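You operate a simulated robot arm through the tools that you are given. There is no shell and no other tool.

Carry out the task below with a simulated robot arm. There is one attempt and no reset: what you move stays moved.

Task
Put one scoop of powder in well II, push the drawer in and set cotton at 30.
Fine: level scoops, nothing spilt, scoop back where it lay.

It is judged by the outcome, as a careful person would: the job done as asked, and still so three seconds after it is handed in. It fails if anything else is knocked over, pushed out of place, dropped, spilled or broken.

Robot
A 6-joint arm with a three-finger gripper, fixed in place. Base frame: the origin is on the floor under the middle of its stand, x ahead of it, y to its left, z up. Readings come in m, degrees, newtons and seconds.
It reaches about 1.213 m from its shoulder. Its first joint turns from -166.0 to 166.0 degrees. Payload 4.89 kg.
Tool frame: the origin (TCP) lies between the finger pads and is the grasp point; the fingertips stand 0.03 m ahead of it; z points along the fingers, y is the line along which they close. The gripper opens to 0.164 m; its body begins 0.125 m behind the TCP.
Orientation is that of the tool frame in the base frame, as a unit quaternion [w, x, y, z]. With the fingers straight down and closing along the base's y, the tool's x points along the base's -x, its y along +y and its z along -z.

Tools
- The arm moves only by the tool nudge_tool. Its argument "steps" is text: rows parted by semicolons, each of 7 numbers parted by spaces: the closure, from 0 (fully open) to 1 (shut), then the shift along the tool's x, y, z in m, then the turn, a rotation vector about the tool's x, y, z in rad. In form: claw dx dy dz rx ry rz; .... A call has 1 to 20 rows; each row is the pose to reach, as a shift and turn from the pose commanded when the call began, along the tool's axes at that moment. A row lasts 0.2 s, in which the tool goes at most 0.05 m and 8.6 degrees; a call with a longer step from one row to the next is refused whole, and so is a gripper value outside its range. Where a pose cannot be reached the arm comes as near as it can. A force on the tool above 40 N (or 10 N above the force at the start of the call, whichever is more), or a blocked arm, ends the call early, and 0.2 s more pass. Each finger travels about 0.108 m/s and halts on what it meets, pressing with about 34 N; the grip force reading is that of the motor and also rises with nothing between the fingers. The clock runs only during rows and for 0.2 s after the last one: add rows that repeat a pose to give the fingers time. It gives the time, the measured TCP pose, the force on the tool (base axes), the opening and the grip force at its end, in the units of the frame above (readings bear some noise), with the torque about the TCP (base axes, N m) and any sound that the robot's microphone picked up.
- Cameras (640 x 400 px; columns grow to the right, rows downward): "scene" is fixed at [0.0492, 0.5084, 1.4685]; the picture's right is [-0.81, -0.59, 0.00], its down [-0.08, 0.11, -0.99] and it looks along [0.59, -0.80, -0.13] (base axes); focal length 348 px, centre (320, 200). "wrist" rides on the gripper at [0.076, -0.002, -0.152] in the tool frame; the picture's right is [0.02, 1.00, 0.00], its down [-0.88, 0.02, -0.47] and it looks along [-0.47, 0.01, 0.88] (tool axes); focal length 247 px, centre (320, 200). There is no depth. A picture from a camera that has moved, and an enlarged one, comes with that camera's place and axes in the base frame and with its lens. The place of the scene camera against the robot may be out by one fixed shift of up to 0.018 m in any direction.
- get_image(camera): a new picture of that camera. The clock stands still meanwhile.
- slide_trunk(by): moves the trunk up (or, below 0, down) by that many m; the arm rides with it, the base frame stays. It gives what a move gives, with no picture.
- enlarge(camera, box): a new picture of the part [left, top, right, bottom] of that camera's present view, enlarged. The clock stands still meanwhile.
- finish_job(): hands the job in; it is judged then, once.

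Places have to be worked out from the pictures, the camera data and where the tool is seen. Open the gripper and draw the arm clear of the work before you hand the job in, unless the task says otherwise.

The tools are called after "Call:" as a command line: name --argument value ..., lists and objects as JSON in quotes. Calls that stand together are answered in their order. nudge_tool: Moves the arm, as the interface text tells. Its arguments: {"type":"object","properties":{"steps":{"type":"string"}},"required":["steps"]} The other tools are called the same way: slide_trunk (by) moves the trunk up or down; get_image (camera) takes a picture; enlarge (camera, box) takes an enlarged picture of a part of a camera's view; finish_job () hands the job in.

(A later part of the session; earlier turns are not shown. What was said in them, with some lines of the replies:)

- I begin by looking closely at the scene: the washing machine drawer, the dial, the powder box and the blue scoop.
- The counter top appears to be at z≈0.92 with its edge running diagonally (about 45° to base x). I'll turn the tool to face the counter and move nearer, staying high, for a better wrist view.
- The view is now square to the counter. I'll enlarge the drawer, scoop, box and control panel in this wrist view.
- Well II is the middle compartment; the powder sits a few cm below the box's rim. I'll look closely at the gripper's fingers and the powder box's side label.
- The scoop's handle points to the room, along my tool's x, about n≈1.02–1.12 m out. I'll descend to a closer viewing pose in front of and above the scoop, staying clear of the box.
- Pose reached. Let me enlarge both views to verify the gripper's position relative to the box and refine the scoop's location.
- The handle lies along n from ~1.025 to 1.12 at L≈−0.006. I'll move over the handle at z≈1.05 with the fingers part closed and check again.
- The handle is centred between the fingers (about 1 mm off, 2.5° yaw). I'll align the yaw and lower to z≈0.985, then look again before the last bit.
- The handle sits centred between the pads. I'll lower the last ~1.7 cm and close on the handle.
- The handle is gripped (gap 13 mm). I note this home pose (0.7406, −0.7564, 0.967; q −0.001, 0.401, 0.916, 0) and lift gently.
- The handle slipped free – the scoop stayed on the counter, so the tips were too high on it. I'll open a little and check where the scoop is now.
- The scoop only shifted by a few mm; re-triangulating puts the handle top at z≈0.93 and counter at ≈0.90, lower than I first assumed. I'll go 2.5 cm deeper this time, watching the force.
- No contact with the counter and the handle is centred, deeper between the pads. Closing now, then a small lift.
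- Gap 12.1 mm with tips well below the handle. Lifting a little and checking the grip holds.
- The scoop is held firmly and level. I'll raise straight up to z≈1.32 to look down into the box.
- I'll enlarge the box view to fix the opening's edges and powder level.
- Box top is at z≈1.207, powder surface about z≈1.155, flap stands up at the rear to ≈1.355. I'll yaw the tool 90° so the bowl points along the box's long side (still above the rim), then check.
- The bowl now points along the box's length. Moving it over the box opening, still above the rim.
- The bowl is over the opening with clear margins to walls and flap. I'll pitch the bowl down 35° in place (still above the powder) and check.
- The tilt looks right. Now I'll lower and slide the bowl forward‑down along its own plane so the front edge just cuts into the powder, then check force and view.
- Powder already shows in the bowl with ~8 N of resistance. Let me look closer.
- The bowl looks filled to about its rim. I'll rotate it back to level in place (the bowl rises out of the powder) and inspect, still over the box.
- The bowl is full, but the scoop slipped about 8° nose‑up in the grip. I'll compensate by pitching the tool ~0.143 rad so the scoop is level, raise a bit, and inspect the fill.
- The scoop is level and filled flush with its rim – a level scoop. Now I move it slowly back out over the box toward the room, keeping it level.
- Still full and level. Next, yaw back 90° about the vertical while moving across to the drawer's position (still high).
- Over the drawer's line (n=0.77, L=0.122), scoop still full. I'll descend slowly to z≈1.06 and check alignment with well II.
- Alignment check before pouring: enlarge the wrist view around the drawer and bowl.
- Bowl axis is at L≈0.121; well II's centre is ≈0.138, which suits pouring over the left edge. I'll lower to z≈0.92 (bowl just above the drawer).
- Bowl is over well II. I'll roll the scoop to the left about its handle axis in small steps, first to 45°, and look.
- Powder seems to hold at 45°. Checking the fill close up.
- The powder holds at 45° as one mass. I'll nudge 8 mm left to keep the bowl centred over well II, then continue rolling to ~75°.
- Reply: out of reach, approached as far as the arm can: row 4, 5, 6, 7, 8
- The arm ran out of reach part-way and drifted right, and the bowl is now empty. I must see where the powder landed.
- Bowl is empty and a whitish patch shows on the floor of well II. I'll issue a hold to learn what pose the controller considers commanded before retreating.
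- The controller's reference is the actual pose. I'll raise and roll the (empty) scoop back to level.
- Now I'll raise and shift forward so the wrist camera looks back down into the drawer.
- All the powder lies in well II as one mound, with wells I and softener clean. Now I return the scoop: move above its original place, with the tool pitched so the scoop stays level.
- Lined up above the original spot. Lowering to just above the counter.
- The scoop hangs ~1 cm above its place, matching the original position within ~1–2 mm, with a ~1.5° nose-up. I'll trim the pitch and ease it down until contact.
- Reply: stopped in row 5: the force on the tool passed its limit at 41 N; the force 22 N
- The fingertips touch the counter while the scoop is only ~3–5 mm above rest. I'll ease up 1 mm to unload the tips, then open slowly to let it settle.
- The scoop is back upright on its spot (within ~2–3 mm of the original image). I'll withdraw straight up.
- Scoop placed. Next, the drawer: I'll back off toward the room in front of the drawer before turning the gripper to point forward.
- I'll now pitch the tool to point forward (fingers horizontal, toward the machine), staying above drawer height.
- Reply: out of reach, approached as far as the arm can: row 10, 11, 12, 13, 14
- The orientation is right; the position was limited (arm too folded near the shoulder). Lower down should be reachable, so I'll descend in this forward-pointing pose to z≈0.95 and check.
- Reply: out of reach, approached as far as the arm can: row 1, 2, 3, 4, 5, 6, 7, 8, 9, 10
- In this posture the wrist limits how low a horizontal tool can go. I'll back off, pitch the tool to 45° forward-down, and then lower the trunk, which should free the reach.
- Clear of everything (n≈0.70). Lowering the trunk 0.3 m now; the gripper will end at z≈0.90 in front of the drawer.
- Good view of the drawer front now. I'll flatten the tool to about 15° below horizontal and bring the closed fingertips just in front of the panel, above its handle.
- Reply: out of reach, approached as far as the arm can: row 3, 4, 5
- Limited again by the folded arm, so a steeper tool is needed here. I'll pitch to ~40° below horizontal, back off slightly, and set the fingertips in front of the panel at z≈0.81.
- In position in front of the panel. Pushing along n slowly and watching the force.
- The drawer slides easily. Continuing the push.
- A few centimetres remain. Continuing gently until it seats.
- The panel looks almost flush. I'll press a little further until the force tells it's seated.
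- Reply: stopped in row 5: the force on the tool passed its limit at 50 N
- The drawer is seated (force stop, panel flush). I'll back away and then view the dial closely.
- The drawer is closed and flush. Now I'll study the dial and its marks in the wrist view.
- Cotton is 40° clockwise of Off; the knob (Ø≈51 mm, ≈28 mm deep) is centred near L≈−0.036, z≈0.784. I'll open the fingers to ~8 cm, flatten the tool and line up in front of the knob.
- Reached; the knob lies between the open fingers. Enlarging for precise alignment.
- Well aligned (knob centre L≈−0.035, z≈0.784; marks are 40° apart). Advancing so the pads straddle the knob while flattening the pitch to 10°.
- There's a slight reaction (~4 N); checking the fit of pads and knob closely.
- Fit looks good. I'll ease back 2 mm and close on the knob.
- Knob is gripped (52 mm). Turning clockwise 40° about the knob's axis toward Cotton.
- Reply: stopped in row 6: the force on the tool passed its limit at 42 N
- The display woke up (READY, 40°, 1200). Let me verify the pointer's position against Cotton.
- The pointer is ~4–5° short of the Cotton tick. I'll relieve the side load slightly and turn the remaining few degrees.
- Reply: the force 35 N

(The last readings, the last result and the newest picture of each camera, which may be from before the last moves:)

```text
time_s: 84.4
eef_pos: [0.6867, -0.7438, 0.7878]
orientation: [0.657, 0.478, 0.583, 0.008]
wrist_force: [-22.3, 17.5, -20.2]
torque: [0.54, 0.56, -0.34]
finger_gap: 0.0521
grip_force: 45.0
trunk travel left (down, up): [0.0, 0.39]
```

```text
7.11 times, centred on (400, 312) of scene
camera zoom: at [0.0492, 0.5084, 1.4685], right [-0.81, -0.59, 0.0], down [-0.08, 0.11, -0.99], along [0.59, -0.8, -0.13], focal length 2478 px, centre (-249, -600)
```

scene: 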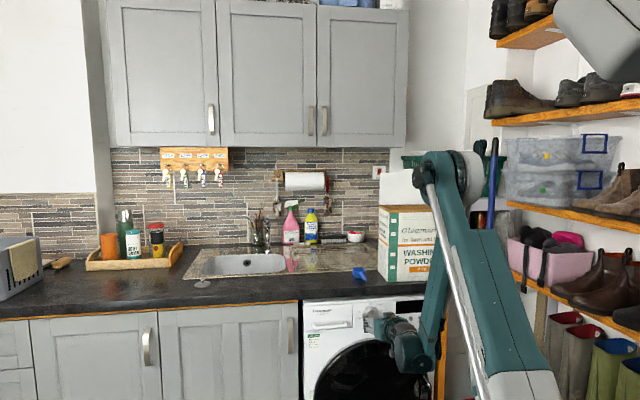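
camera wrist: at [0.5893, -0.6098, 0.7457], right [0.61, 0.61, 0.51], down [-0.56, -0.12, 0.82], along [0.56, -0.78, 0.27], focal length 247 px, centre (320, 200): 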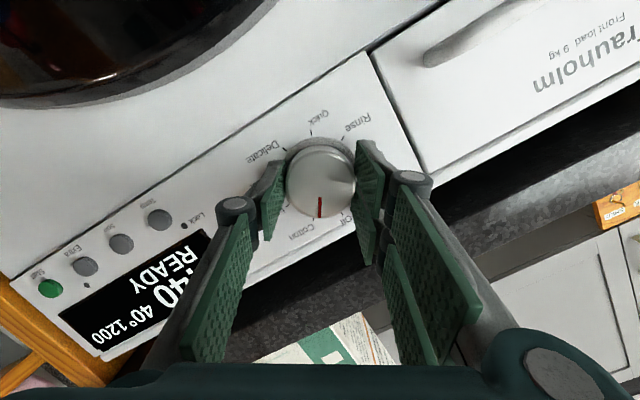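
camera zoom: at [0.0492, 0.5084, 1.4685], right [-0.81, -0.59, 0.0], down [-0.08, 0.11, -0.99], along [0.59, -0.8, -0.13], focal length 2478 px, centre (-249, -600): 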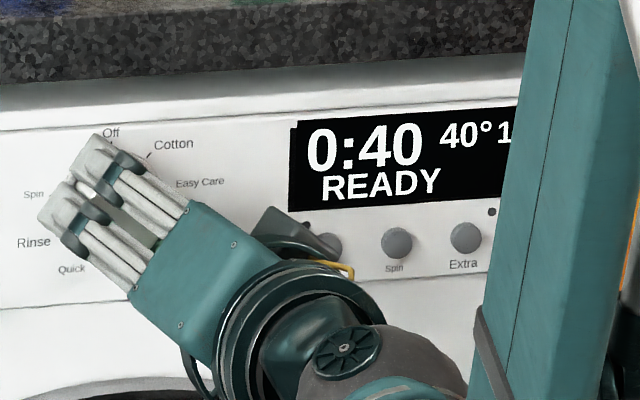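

Pointer now lines up with the Cotton tick. Releasing the knob and backing away.

Call:
nudge_tool --steps "0.65 0 0 -0.001 0 0 0; 0.55 0 0 -0.002 0 0 0; 0.5 0 0 -0.003 0 0 0; 0.5 0.0018 0 -0.013 0 0 0; 0.5 0.0053 0 -0.033 0 0 0; 0.5 0.0106 0 -0.063 0 0 0; 0.5 0.0106 0 -0.063 0 0 0"

Call:
get_image --camera "wrist"

Call:
enlarge --camera "wrist" --box '[230, 90, 410, 260]'

Call:
enlarge --camera "scene" --box '[355, 290, 445, 335]'

```text
time_s: 86.0
eef_pos: [0.6462, -0.704, 0.7951]
orientation: [0.656, 0.478, 0.584, 0.007]
wrist_force: [0.3, -0.9, -0.8]
torque: [0.01, -0.05, -0.01]
finger_gap: 0.0819
grip_force: 0.1
out of reach, approached as far as the arm can: row 6, 7
trunk travel left (down, up): [0.0, 0.39]
```

```text
taken
camera wrist: at [0.5522, -0.5669, 0.7564], right [0.56, 0.56, 0.62], down [-0.63, -0.2, 0.75], along [0.54, -0.81, 0.24], focal length 247 px, centre (320, 200)
```

wrist: 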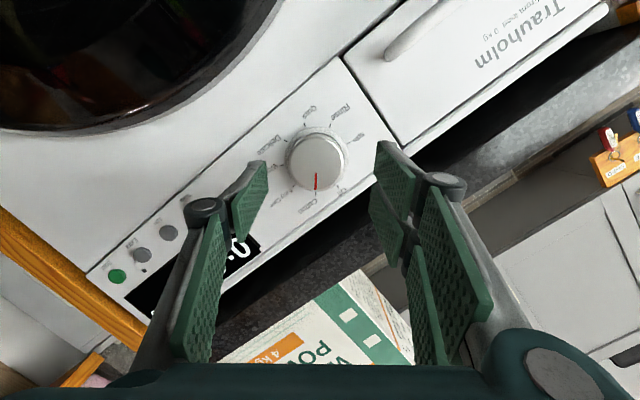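

```text
2.35 times, centred on (320, 175) of wrist
camera zoom: at [0.5522, -0.5669, 0.7564], right [0.56, 0.56, 0.62], down [-0.63, -0.2, 0.75], along [0.54, -0.81, 0.24], focal length 581 px, centre (320, 259)
```

zoom: 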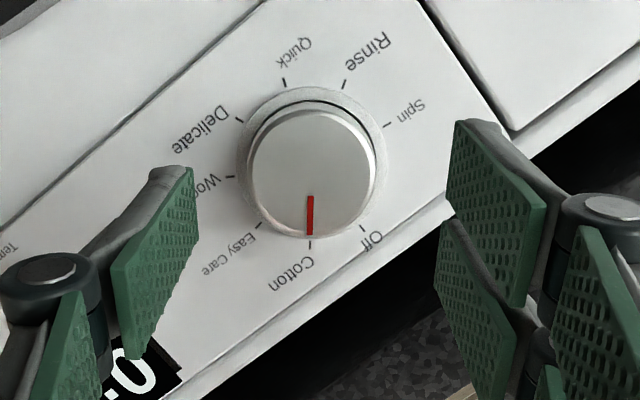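

```text
7.11 times, centred on (400, 312) of scene
camera zoom: at [0.0492, 0.5084, 1.4685], right [-0.81, -0.59, 0.0], down [-0.08, 0.11, -0.99], along [0.59, -0.8, -0.13], focal length 2478 px, centre (-249, -600)
```

zoom: 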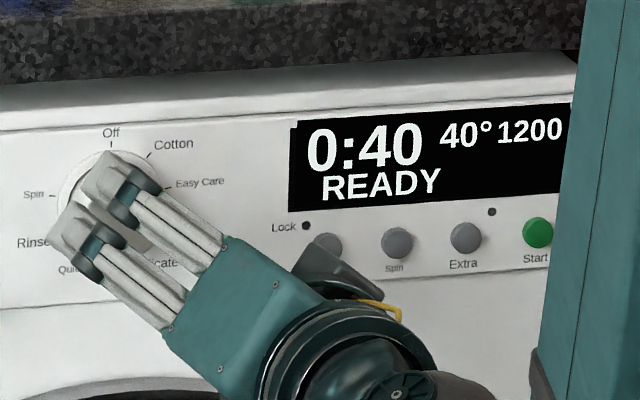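

Dial rests on Cotton. Next the Temp button (≈L −0.173, z 0.744): I'll close the fingers, undo the roll, pitch to 40° so one fingertip corner leads, and line up in front of it.

Call:
nudge_tool --steps "0.6 -0.0052 -0.0187 -0.0028 0.0371 0.0625 -0.0787; 0.75 -0.0103 -0.0373 -0.0056 0.0742 0.1251 -0.1574; 0.9 -0.0155 -0.056 -0.0084 0.1113 0.1876 -0.236; 1 -0.0206 -0.0747 -0.0112 0.1484 0.2502 -0.3147; 1 -0.0258 -0.0933 -0.014 0.1854 0.3127 -0.3934; 1 -0.0309 -0.112 -0.0168 0.2225 0.3752 -0.4721; 1 -0.0361 -0.1306 -0.0196 0.2596 0.4378 -0.5507; 1 -0.0412 -0.1493 -0.0224 0.2967 0.5003 -0.6294; 1 -0.0412 -0.1493 -0.0224 0.2967 0.5003 -0.6294"

Call:
get_image --camera "wrist"

Call:
enlarge --camera "scene" --box '[340, 280, 450, 360]'

```text
time_s: 88.0
eef_pos: [0.533, -0.7943, 0.7358]
orientation: [0.389, 0.349, 0.837, -0.162]
wrist_force: [0.0, 0.2, 0.2]
torque: [-0.03, 0.01, -0.03]
finger_gap: 0.0001
grip_force: 34.3
trunk travel left (down, up): [0.0, 0.39]
```

```text
taken
camera wrist: at [0.4158, -0.6782, 0.7738], right [0.7, 0.71, -0.02], down [0.16, -0.13, 0.98], along [0.7, -0.69, -0.21], focal length 247 px, centre (320, 200)
```

wrist: 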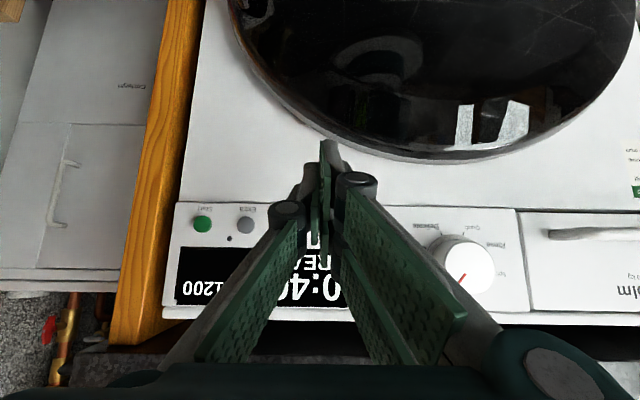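

```text
5.00 times, centred on (395, 320) of scene
camera zoom: at [0.0492, 0.5084, 1.4685], right [-0.81, -0.59, 0.0], down [-0.08, 0.11, -0.99], along [0.59, -0.8, -0.13], focal length 1742 px, centre (-55, -400)
```

zoom: 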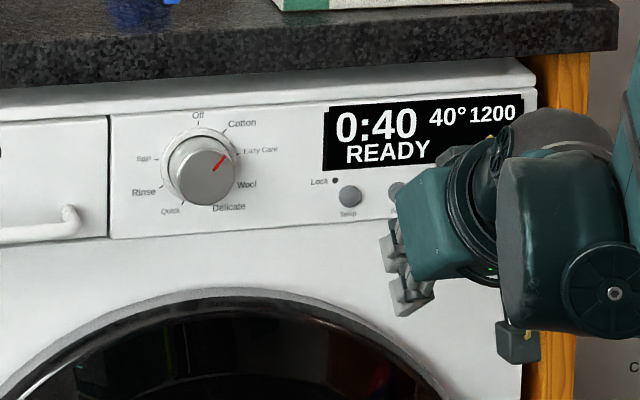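

Lined up in front of Temp. I'll approach to just short of the button.

Call:
nudge_tool --steps "1 -0.0097 0 0.0114 0 0 0; 1 -0.0193 0 0.0229 0 0 0; 1 -0.029 0 0.0343 0 0 0; 1 -0.0322 0 0.0381 0 0 0; 1 -0.0322 0 0.0381 0 0 0"

Call:
get_image --camera "wrist"

Call:
enlarge --camera "scene" --box '[380, 285, 450, 335]'

```text
time_s: 89.2
eef_pos: [0.5685, -0.8302, 0.7352]
orientation: [0.389, 0.35, 0.837, -0.163]
wrist_force: [-0.5, 0.4, 0.3]
torque: [-0.01, -0.02, -0.02]
finger_gap: 0.0004
grip_force: 34.3
trunk travel left (down, up): [0.0, 0.39]
```

```text
taken
camera wrist: at [0.4515, -0.7133, 0.7741], right [0.7, 0.71, -0.02], down [0.16, -0.13, 0.98], along [0.7, -0.69, -0.21], focal length 247 px, centre (320, 200)
```

wrist: 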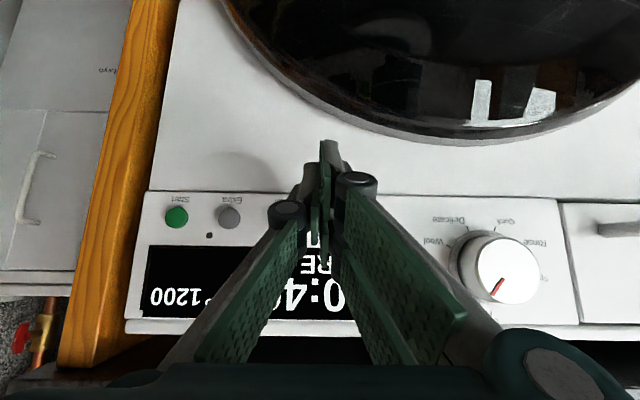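

```text
8.00 times, centred on (415, 310) of scene
camera zoom: at [0.0492, 0.5084, 1.4685], right [-0.81, -0.59, 0.0], down [-0.08, 0.11, -0.99], along [0.59, -0.8, -0.13], focal length 2788 px, centre (-440, -680)
```

zoom: 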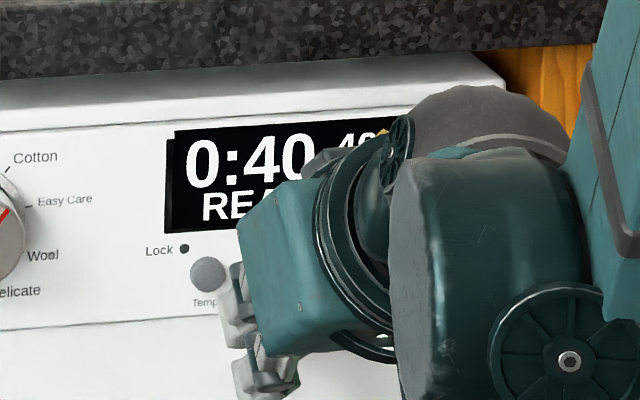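

The fingertip corner is aligned with Temp within a couple of mm and ~5 mm short of it. Pressing in small steps, then releasing.

Call:
nudge_tool --steps "1 -0.0013 0 0.0015 0 0 0; 1 -0.0026 0 0.0031 0 0 0; 1 -0.0039 0 0.0046 0 0 0; 1 -0.0052 0 0.0061 0 0 0"

Call:
get_image --camera "wrist"

Call:
enlarge --camera "scene" --box '[380, 285, 450, 335]'

```text
time_s: 90.2
eef_pos: [0.5741, -0.8342, 0.7354]
orientation: [0.389, 0.349, 0.837, -0.163]
wrist_force: [-0.1, 0.7, 0.8]
torque: [-0.02, -0.01, -0.01]
finger_gap: 0.0
grip_force: 33.9
trunk travel left (down, up): [0.0, 0.39]
```

```text
taken
camera wrist: at [0.457, -0.7185, 0.7739], right [0.7, 0.71, -0.02], down [0.16, -0.13, 0.98], along [0.7, -0.69, -0.21], focal length 247 px, centre (320, 200)
```

wrist: 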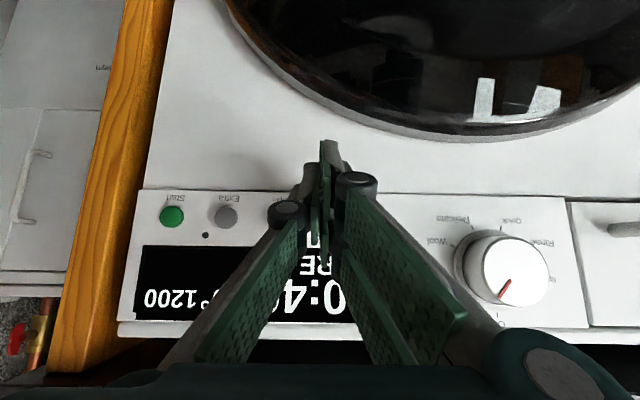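

```text
8.00 times, centred on (415, 310) of scene
camera zoom: at [0.0492, 0.5084, 1.4685], right [-0.81, -0.59, 0.0], down [-0.08, 0.11, -0.99], along [0.59, -0.8, -0.13], focal length 2788 px, centre (-440, -680)
```

zoom: 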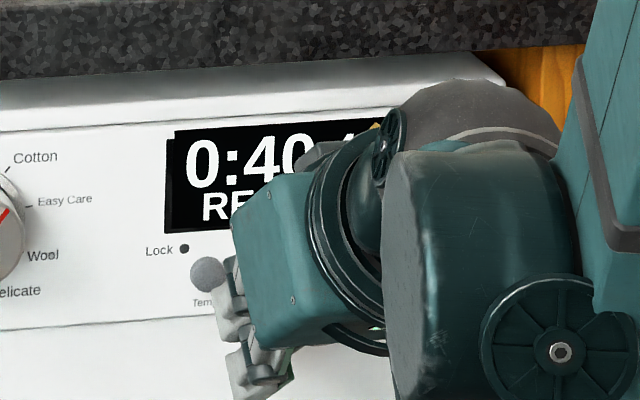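

No contact yet. Zooming in on the fingertip and button.

Call:
enlarge --camera "scene" --box '[390, 305, 420, 335]'

Call:
enlarge --camera "wrist" --box '[270, 130, 390, 290]'

```text
13.33 times, centred on (405, 320) of scene
camera zoom: at [0.0492, 0.5084, 1.4685], right [-0.81, -0.59, 0.0], down [-0.08, 0.11, -0.99], along [0.59, -0.8, -0.13], focal length 4646 px, centre (-813, -1400)
```

zoom: 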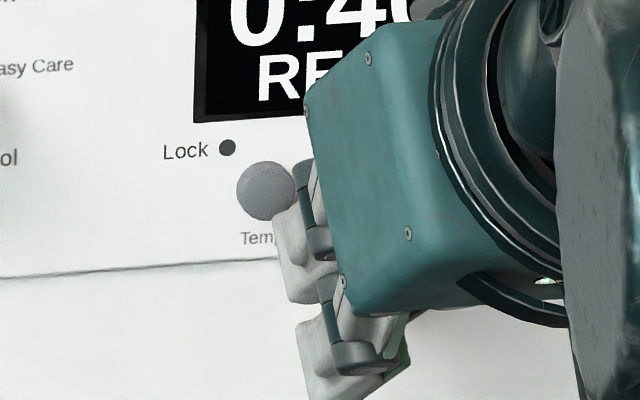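

```text
2.50 times, centred on (330, 210) of wrist
camera zoom: at [0.457, -0.7185, 0.7739], right [0.7, 0.71, -0.02], down [0.16, -0.13, 0.98], along [0.7, -0.69, -0.21], focal length 617 px, centre (295, 175)
```

zoom: 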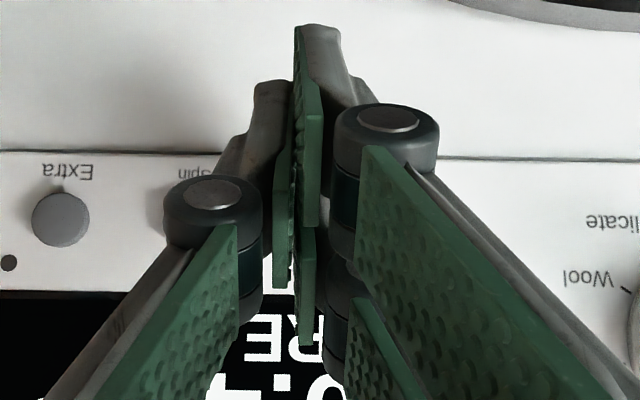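

The fingertip corner sits ~1 cm low and ~6 mm right of the button's centre. I'll back off slightly, shift up 10 mm and left 6 mm, and press.

Call:
nudge_tool --steps "1 0.0032 0.002 -0.0038 0 0 0; 1 -0.0044 0.006 -0.0102 0 0 0; 1 -0.0044 0.006 -0.0102 0 0 0; 1 -0.0076 0.006 -0.0064 0 0 0; 1 -0.0095 0.006 -0.0041 0 0 0; 1 -0.0115 0.006 -0.0018 0 0 0; 1 -0.0128 0.006 -0.0003 0 0 0"

Call:
enlarge --camera "scene" --box '[390, 305, 420, 335]'

Call:
get_image --camera "wrist"

```text
time_s: 91.8
eef_pos: [0.5835, -0.8373, 0.7462]
orientation: [0.39, 0.349, 0.837, -0.162]
wrist_force: [-1.7, 1.3, 1.0]
torque: [0.02, -0.01, -0.01]
finger_gap: 0.0
grip_force: 34.2
trunk travel left (down, up): [0.0, 0.39]
heard: click
```

```text
13.33 times, centred on (405, 320) of scene
camera zoom: at [0.0492, 0.5084, 1.4685], right [-0.81, -0.59, 0.0], down [-0.08, 0.11, -0.99], along [0.59, -0.8, -0.13], focal length 4646 px, centre (-813, -1400)
```

zoom: 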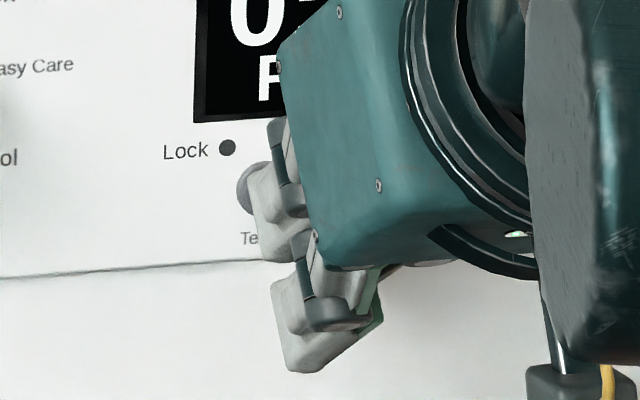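

```text
taken
camera wrist: at [0.4667, -0.7204, 0.7842], right [0.7, 0.71, -0.02], down [0.16, -0.13, 0.98], along [0.7, -0.69, -0.21], focal length 247 px, centre (320, 200)
```

wrist: 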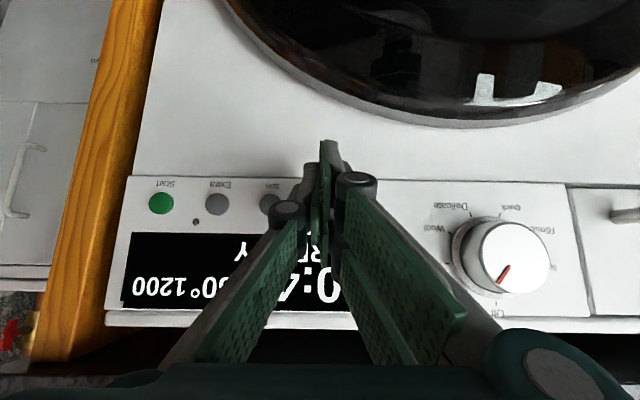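

A click was heard. Backing straight off to read the display.

Call:
nudge_tool --steps "1 0.0064 0 -0.0076 0 0 0; 1 0.0193 0 -0.0229 0 0 0; 1 0.0387 -0.03 -0.0458 0 0 0; 1 0.0387 -0.06 -0.0458 0 0 0; 1 0.0387 -0.06 -0.0458 0 0 0"

Call:
get_image --camera "wrist"

Call:
enlarge --camera "scene" --box '[350, 285, 450, 335]'

```text
time_s: 93.0
eef_pos: [0.501, -0.8374, 0.7438]
orientation: [0.39, 0.349, 0.837, -0.163]
wrist_force: [-0.2, 0.2, 0.6]
torque: [0.0, 0.04, -0.06]
finger_gap: 0.0001
grip_force: 34.4
trunk travel left (down, up): [0.0, 0.39]
```

```text
taken
camera wrist: at [0.3826, -0.7206, 0.7837], right [0.7, 0.71, -0.02], down [0.16, -0.13, 0.98], along [0.7, -0.69, -0.21], focal length 247 px, centre (320, 200)
```

wrist: 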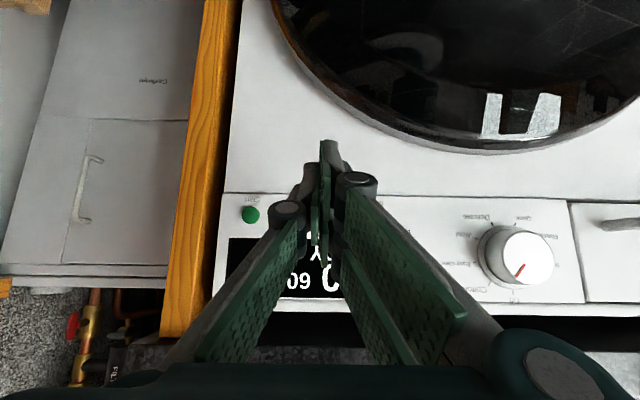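

```text
6.40 times, centred on (400, 310) of scene
camera zoom: at [0.0492, 0.5084, 1.4685], right [-0.81, -0.59, 0.0], down [-0.08, 0.11, -0.99], along [0.59, -0.8, -0.13], focal length 2230 px, centre (-192, -504)
```

zoom: 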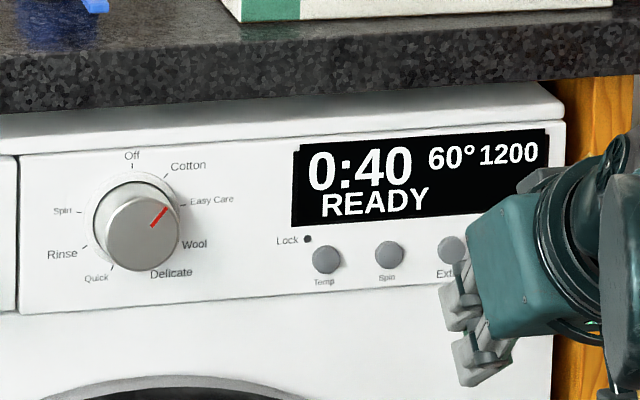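

One press moved it to 60°, so the button cycles; I'll press again the same way, checking the display after each press.

Call:
nudge_tool --steps "1 0 0.03 0 0 0 0; 1 0 0.06 0 0 0 0; 1 -0.0193 0.06 0.0229 0 0 0; 1 -0.0323 0.06 0.0382 0 0 0; 1 -0.0387 0.06 0.0458 0 0 0; 1 -0.0323 0.06 0.0382 0 0 0; 1 -0.0193 0.06 0.0229 0 0 0; 1 0 0.06 0 0 0 0; 1 0 0.03 0 0 0 0; 1 0 0 0 0 0 0; 1 0 0 0 0 0 0"

Call:
enlarge --camera "scene" --box '[350, 285, 450, 335]'

```text
time_s: 95.4
eef_pos: [0.499, -0.8369, 0.7443]
orientation: [0.389, 0.349, 0.837, -0.162]
wrist_force: [0.3, 0.2, -0.3]
torque: [-0.05, 0.09, -0.06]
finger_gap: 0.0
grip_force: 33.8
trunk travel left (down, up): [0.0, 0.39]
heard: click
```

```text
6.40 times, centred on (400, 310) of scene
camera zoom: at [0.0492, 0.5084, 1.4685], right [-0.81, -0.59, 0.0], down [-0.08, 0.11, -0.99], along [0.59, -0.8, -0.13], focal length 2230 px, centre (-192, -504)
```

zoom: 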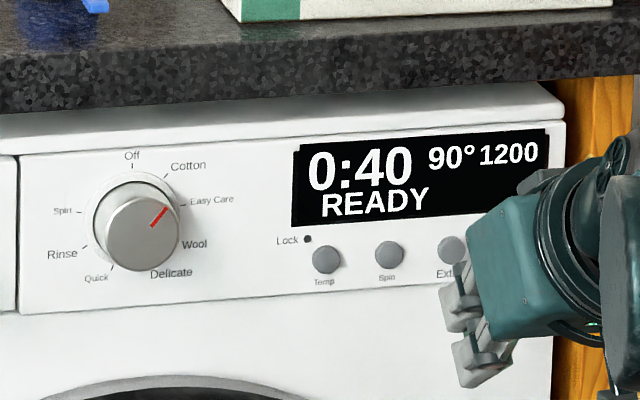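

Now 90°. Pressing again.

Call:
nudge_tool --steps "1 0 0.03 0 0 0 0; 1 0 0.06 0 0 0 0; 1 -0.0193 0.06 0.0229 0 0 0; 1 -0.0323 0.06 0.0382 0 0 0; 1 -0.0387 0.06 0.0458 0 0 0; 1 -0.0323 0.06 0.0382 0 0 0; 1 -0.0193 0.06 0.0229 0 0 0; 1 0 0.06 0 0 0 0; 1 0 0.03 0 0 0 0; 1 0 0 0 0 0 0; 1 0 0 0 0 0 0"

Call:
enlarge --camera "scene" --box '[350, 285, 450, 335]'

```text
time_s: 97.8
eef_pos: [0.4993, -0.8363, 0.7455]
orientation: [0.389, 0.35, 0.836, -0.163]
wrist_force: [-0.3, 0.5, 0.0]
torque: [-0.03, 0.07, -0.07]
finger_gap: 0.0
grip_force: 33.8
trunk travel left (down, up): [0.0, 0.39]
heard: click
```

```text
6.40 times, centred on (400, 310) of scene
camera zoom: at [0.0492, 0.5084, 1.4685], right [-0.81, -0.59, 0.0], down [-0.08, 0.11, -0.99], along [0.59, -0.8, -0.13], focal length 2230 px, centre (-192, -504)
```

zoom: 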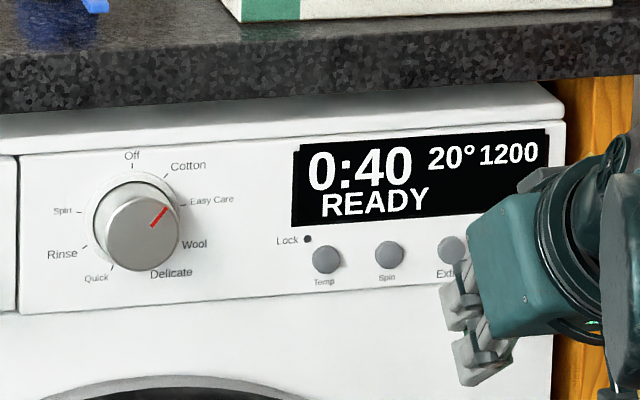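

Now 20°. One more press should give 30°.

Call:
nudge_tool --steps "1 0 0.03 0 0 0 0; 1 0 0.06 0 0 0 0; 1 -0.0193 0.06 0.0229 0 0 0; 1 -0.0323 0.06 0.0382 0 0 0; 1 -0.0387 0.06 0.0458 0 0 0; 1 -0.0323 0.06 0.0382 0 0 0; 1 -0.0193 0.06 0.0229 0 0 0; 1 0 0.06 0 0 0 0; 1 0 0.03 0 0 0 0; 1 0 0 0 0 0 0; 1 0 0 0 0 0 0"

Call:
enlarge --camera "scene" --box '[350, 285, 450, 335]'

```text
time_s: 100.2
eef_pos: [0.498, -0.8368, 0.7452]
orientation: [0.389, 0.35, 0.836, -0.163]
wrist_force: [0.9, 0.8, 0.1]
torque: [-0.03, 0.04, -0.05]
finger_gap: 0.0001
grip_force: 33.6
trunk travel left (down, up): [0.0, 0.39]
heard: click
```

```text
6.40 times, centred on (400, 310) of scene
camera zoom: at [0.0492, 0.5084, 1.4685], right [-0.81, -0.59, 0.0], down [-0.08, 0.11, -0.99], along [0.59, -0.8, -0.13], focal length 2230 px, centre (-192, -504)
```

zoom: 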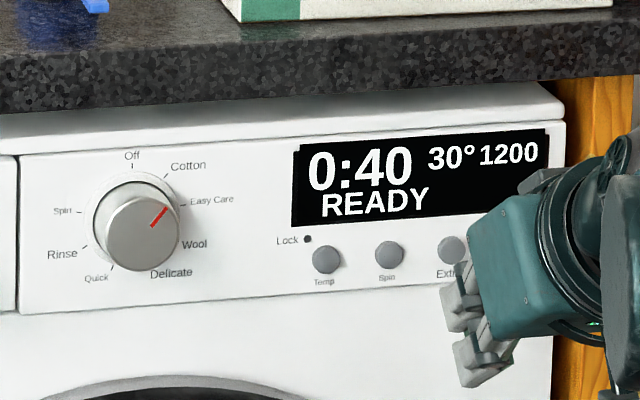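

Display reads 30°, dial on Cotton, READY. Now I'll back the arm away and open the gripper.

Call:
nudge_tool --steps "1 0.0258 0 -0.0305 0 0 0; 1 0.0516 0 -0.061 0 0 0; 0.8 0.0774 0 -0.0915 0 0 0; 0.5 0.1032 0 -0.122 0 0 0; 0.2 0.129 0 -0.1525 0 0 0; 0 0.129 0 -0.1525 0 0 0; 0 0.129 0 -0.1525 0 0 0; 0 0.129 0 -0.1525 0 0 0"

Call:
get_image --camera "wrist"

Call:
get_image --camera "scene"

```text
time_s: 102.0
eef_pos: [0.3586, -0.6946, 0.7439]
orientation: [0.389, 0.349, 0.837, -0.163]
wrist_force: [0.6, 0.0, 1.0]
torque: [0.0, 0.02, -0.01]
finger_gap: 0.164
grip_force: 0.1
trunk travel left (down, up): [0.0, 0.39]
```

```text
taken
camera wrist: at [0.241, -0.5782, 0.7837], right [0.7, 0.71, -0.02], down [0.16, -0.13, 0.98], along [0.7, -0.69, -0.21], focal length 247 px, centre (320, 200)
```

wrist: 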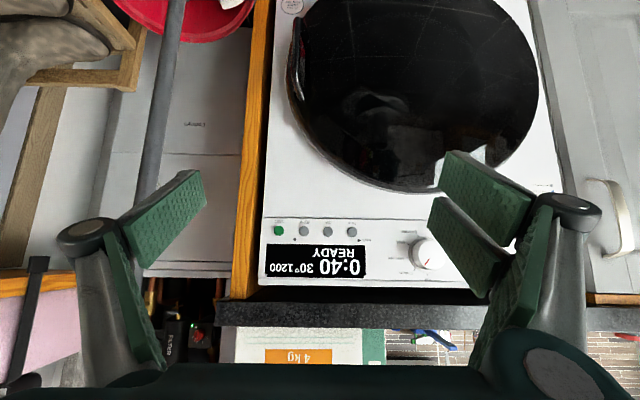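

```text
taken
```

scene: 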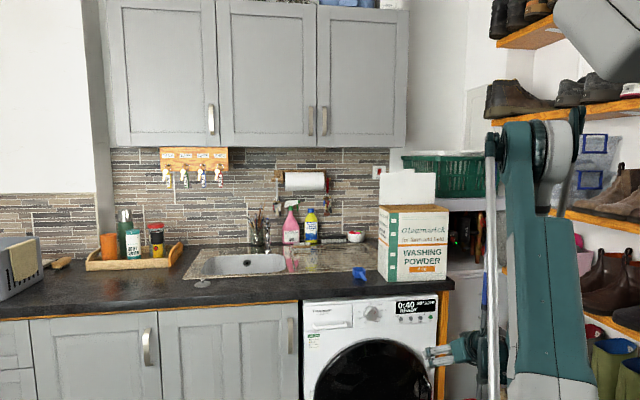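

Arm is clear of the machine. I'll shift away from the mop toward the open area, then raise the trunk and make a final inspection.

Call:
nudge_tool --steps "0 0.02 0.03 -0.01 0 0 0; 0 0.02 0.07 -0.02 0 0 0; 0 0.02 0.11 -0.03 0 0 0; 0 0.02 0.15 -0.03 0 0 0; 0 0.02 0.19 -0.03 0 0 0; 0 0.02 0.23 -0.03 0 0 0; 0 0.02 0.23 -0.03 0 0 0"

Call:
slide_trunk --by 0.3

Call:
get_image --camera "wrist"

Call:
get_image --camera "scene"

```text
time_s: 103.6
eef_pos: [0.5033, -0.5146, 0.7683]
orientation: [0.387, 0.35, 0.838, -0.162]
wrist_force: [0.1, -1.1, -1.2]
torque: [0.06, -0.01, 0.06]
finger_gap: 0.164
grip_force: 0.1
out of reach, approached as far as the arm can: row 2, 3, 4, 5, 6, 7
trunk travel left (down, up): [0.0, 0.39]
```

```text
time_s: 106.6
eef_pos: [0.5027, -0.5139, 1.0667]
orientation: [0.388, 0.349, 0.837, -0.161]
wrist_force: [1.2, 1.0, -0.3]
torque: [-0.04, 0.0, 0.0]
finger_gap: 0.1637
grip_force: 0.1
trunk travel left (down, up): [-0.3, 0.09]
```

```text
taken
camera wrist: at [0.386, -0.3979, 1.1067], right [0.7, 0.71, -0.02], down [0.16, -0.14, 0.98], along [0.7, -0.69, -0.21], focal length 247 px, centre (320, 200)
```

wrist: 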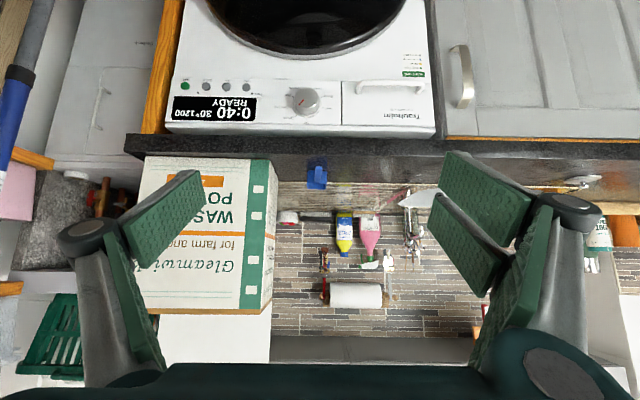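

```text
taken
```

scene: 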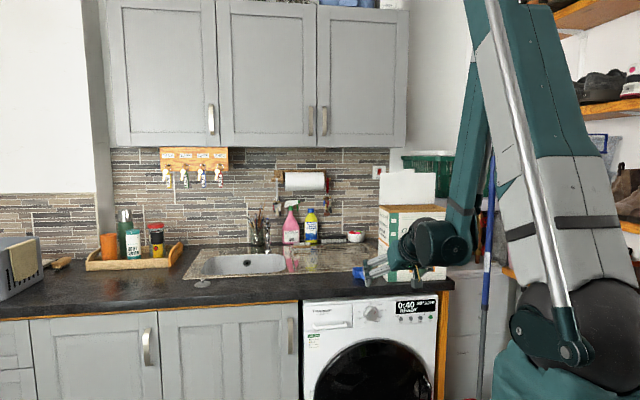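

Final check of the panel, drawer, scoop, and box.

Call:
enlarge --camera "wrist" --box '[150, 40, 450, 200]'

Call:
enlarge --camera "scene" --box '[295, 255, 450, 345]'

Call:
enlarge --camera "scene" --box '[340, 255, 390, 290]'

```text
2.13 times, centred on (300, 120) of wrist
camera zoom: at [0.386, -0.3979, 1.1067], right [0.7, 0.71, -0.02], down [0.16, -0.14, 0.98], along [0.7, -0.69, -0.21], focal length 527 px, centre (363, 371)
```

zoom: 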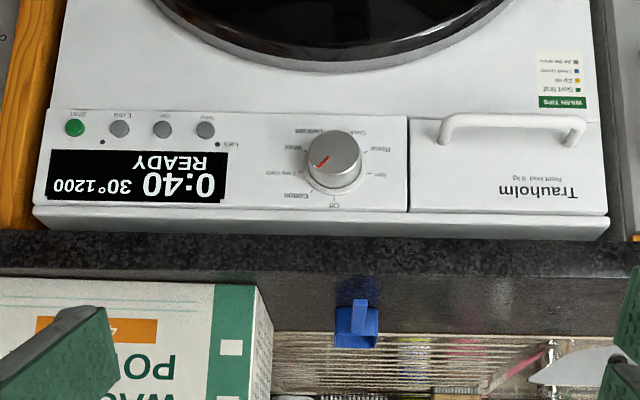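

```text
4.13 times, centred on (372, 300) of scene
camera zoom: at [0.0492, 0.5084, 1.4685], right [-0.81, -0.59, 0.0], down [-0.08, 0.11, -0.99], along [0.59, -0.8, -0.13], focal length 1439 px, centre (103, -213)
```

zoom: 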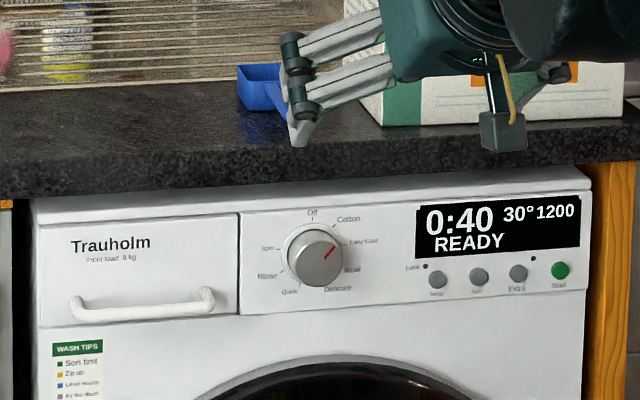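

```text
11.43 times, centred on (365, 272) of scene
camera zoom: at [0.0492, 0.5084, 1.4685], right [-0.81, -0.59, 0.0], down [-0.08, 0.11, -0.99], along [0.59, -0.8, -0.13], focal length 3983 px, centre (-194, -629)
```

zoom: 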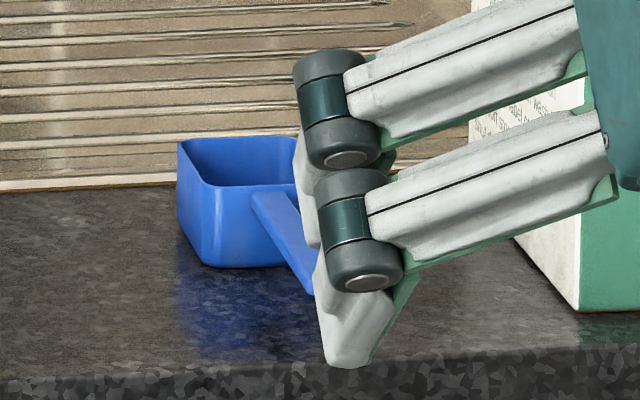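

Everything is as asked: drawer flush, Cotton, 30°, READY, scoop back, nothing disturbed. I'll lift the open gripper a bit further clear before handing in.

Call:
nudge_tool --steps "0 -0.0305 0 -0.0258 0 0 0; 0 -0.061 0 -0.0516 0 0 0; 0 -0.0915 0 -0.0774 0 0 0; 0 -0.122 0 -0.1032 0 0 0; 0 -0.1525 0 -0.129 0 0 0; 0 -0.1525 0 -0.129 0 0 0"

Call:
get_image --camera "scene"

```text
time_s: 108.0
eef_pos: [0.5026, -0.5139, 1.2682]
orientation: [0.387, 0.349, 0.838, -0.161]
wrist_force: [-0.7, 1.1, -0.9]
torque: [-0.03, -0.05, 0.05]
finger_gap: 0.1643
grip_force: 0.0
trunk travel left (down, up): [-0.3, 0.09]
```

```text
taken
```

scene: 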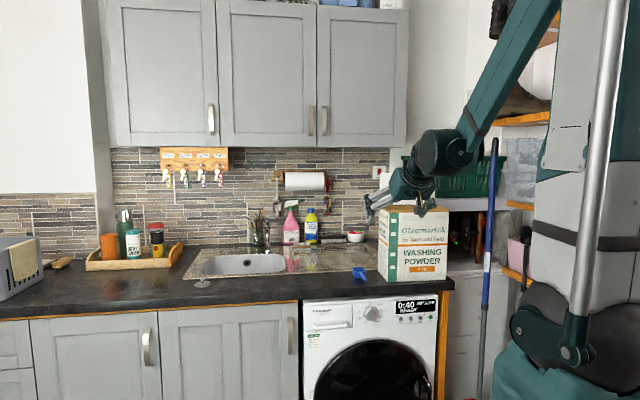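

The arm is clear with the gripper open, and the scene is in order. I'm handing the job in.

Call:
finish_job

```text
The job is handed in.
```

The job is handed in: one level scoop of powder is in well II, the drawer is shut, and the machine is set to Cotton at 30°.

- **Powder:** The scoop came out of the box filled flush with its rim, and all of it landed in well II. The arm ran out of reach partway through the pour and drifted about 5 cm to the right. I checked afterwards and found the other two wells clean, with no powder on the counter or floor.
- **Drawer:** I pushed it until the force showed it was seated, and the front panel sits flush.
- **Setting:** The dial points at Cotton and the display reads 30°, 1200, READY. It came on at 40°, so I pressed Temp four times to cycle round to 30°. I did not press Start.
- **Scoop:** It is back upright where it lay, within about 2–3 mm of the original picture. My first grip slipped and moved it a few millimetres before I had a proper hold. When I put it back I let it settle the last 3–5 mm onto the counter.

The gripper is open and the arm is clear of the work. In the last pictures nothing else had been moved or knocked over.
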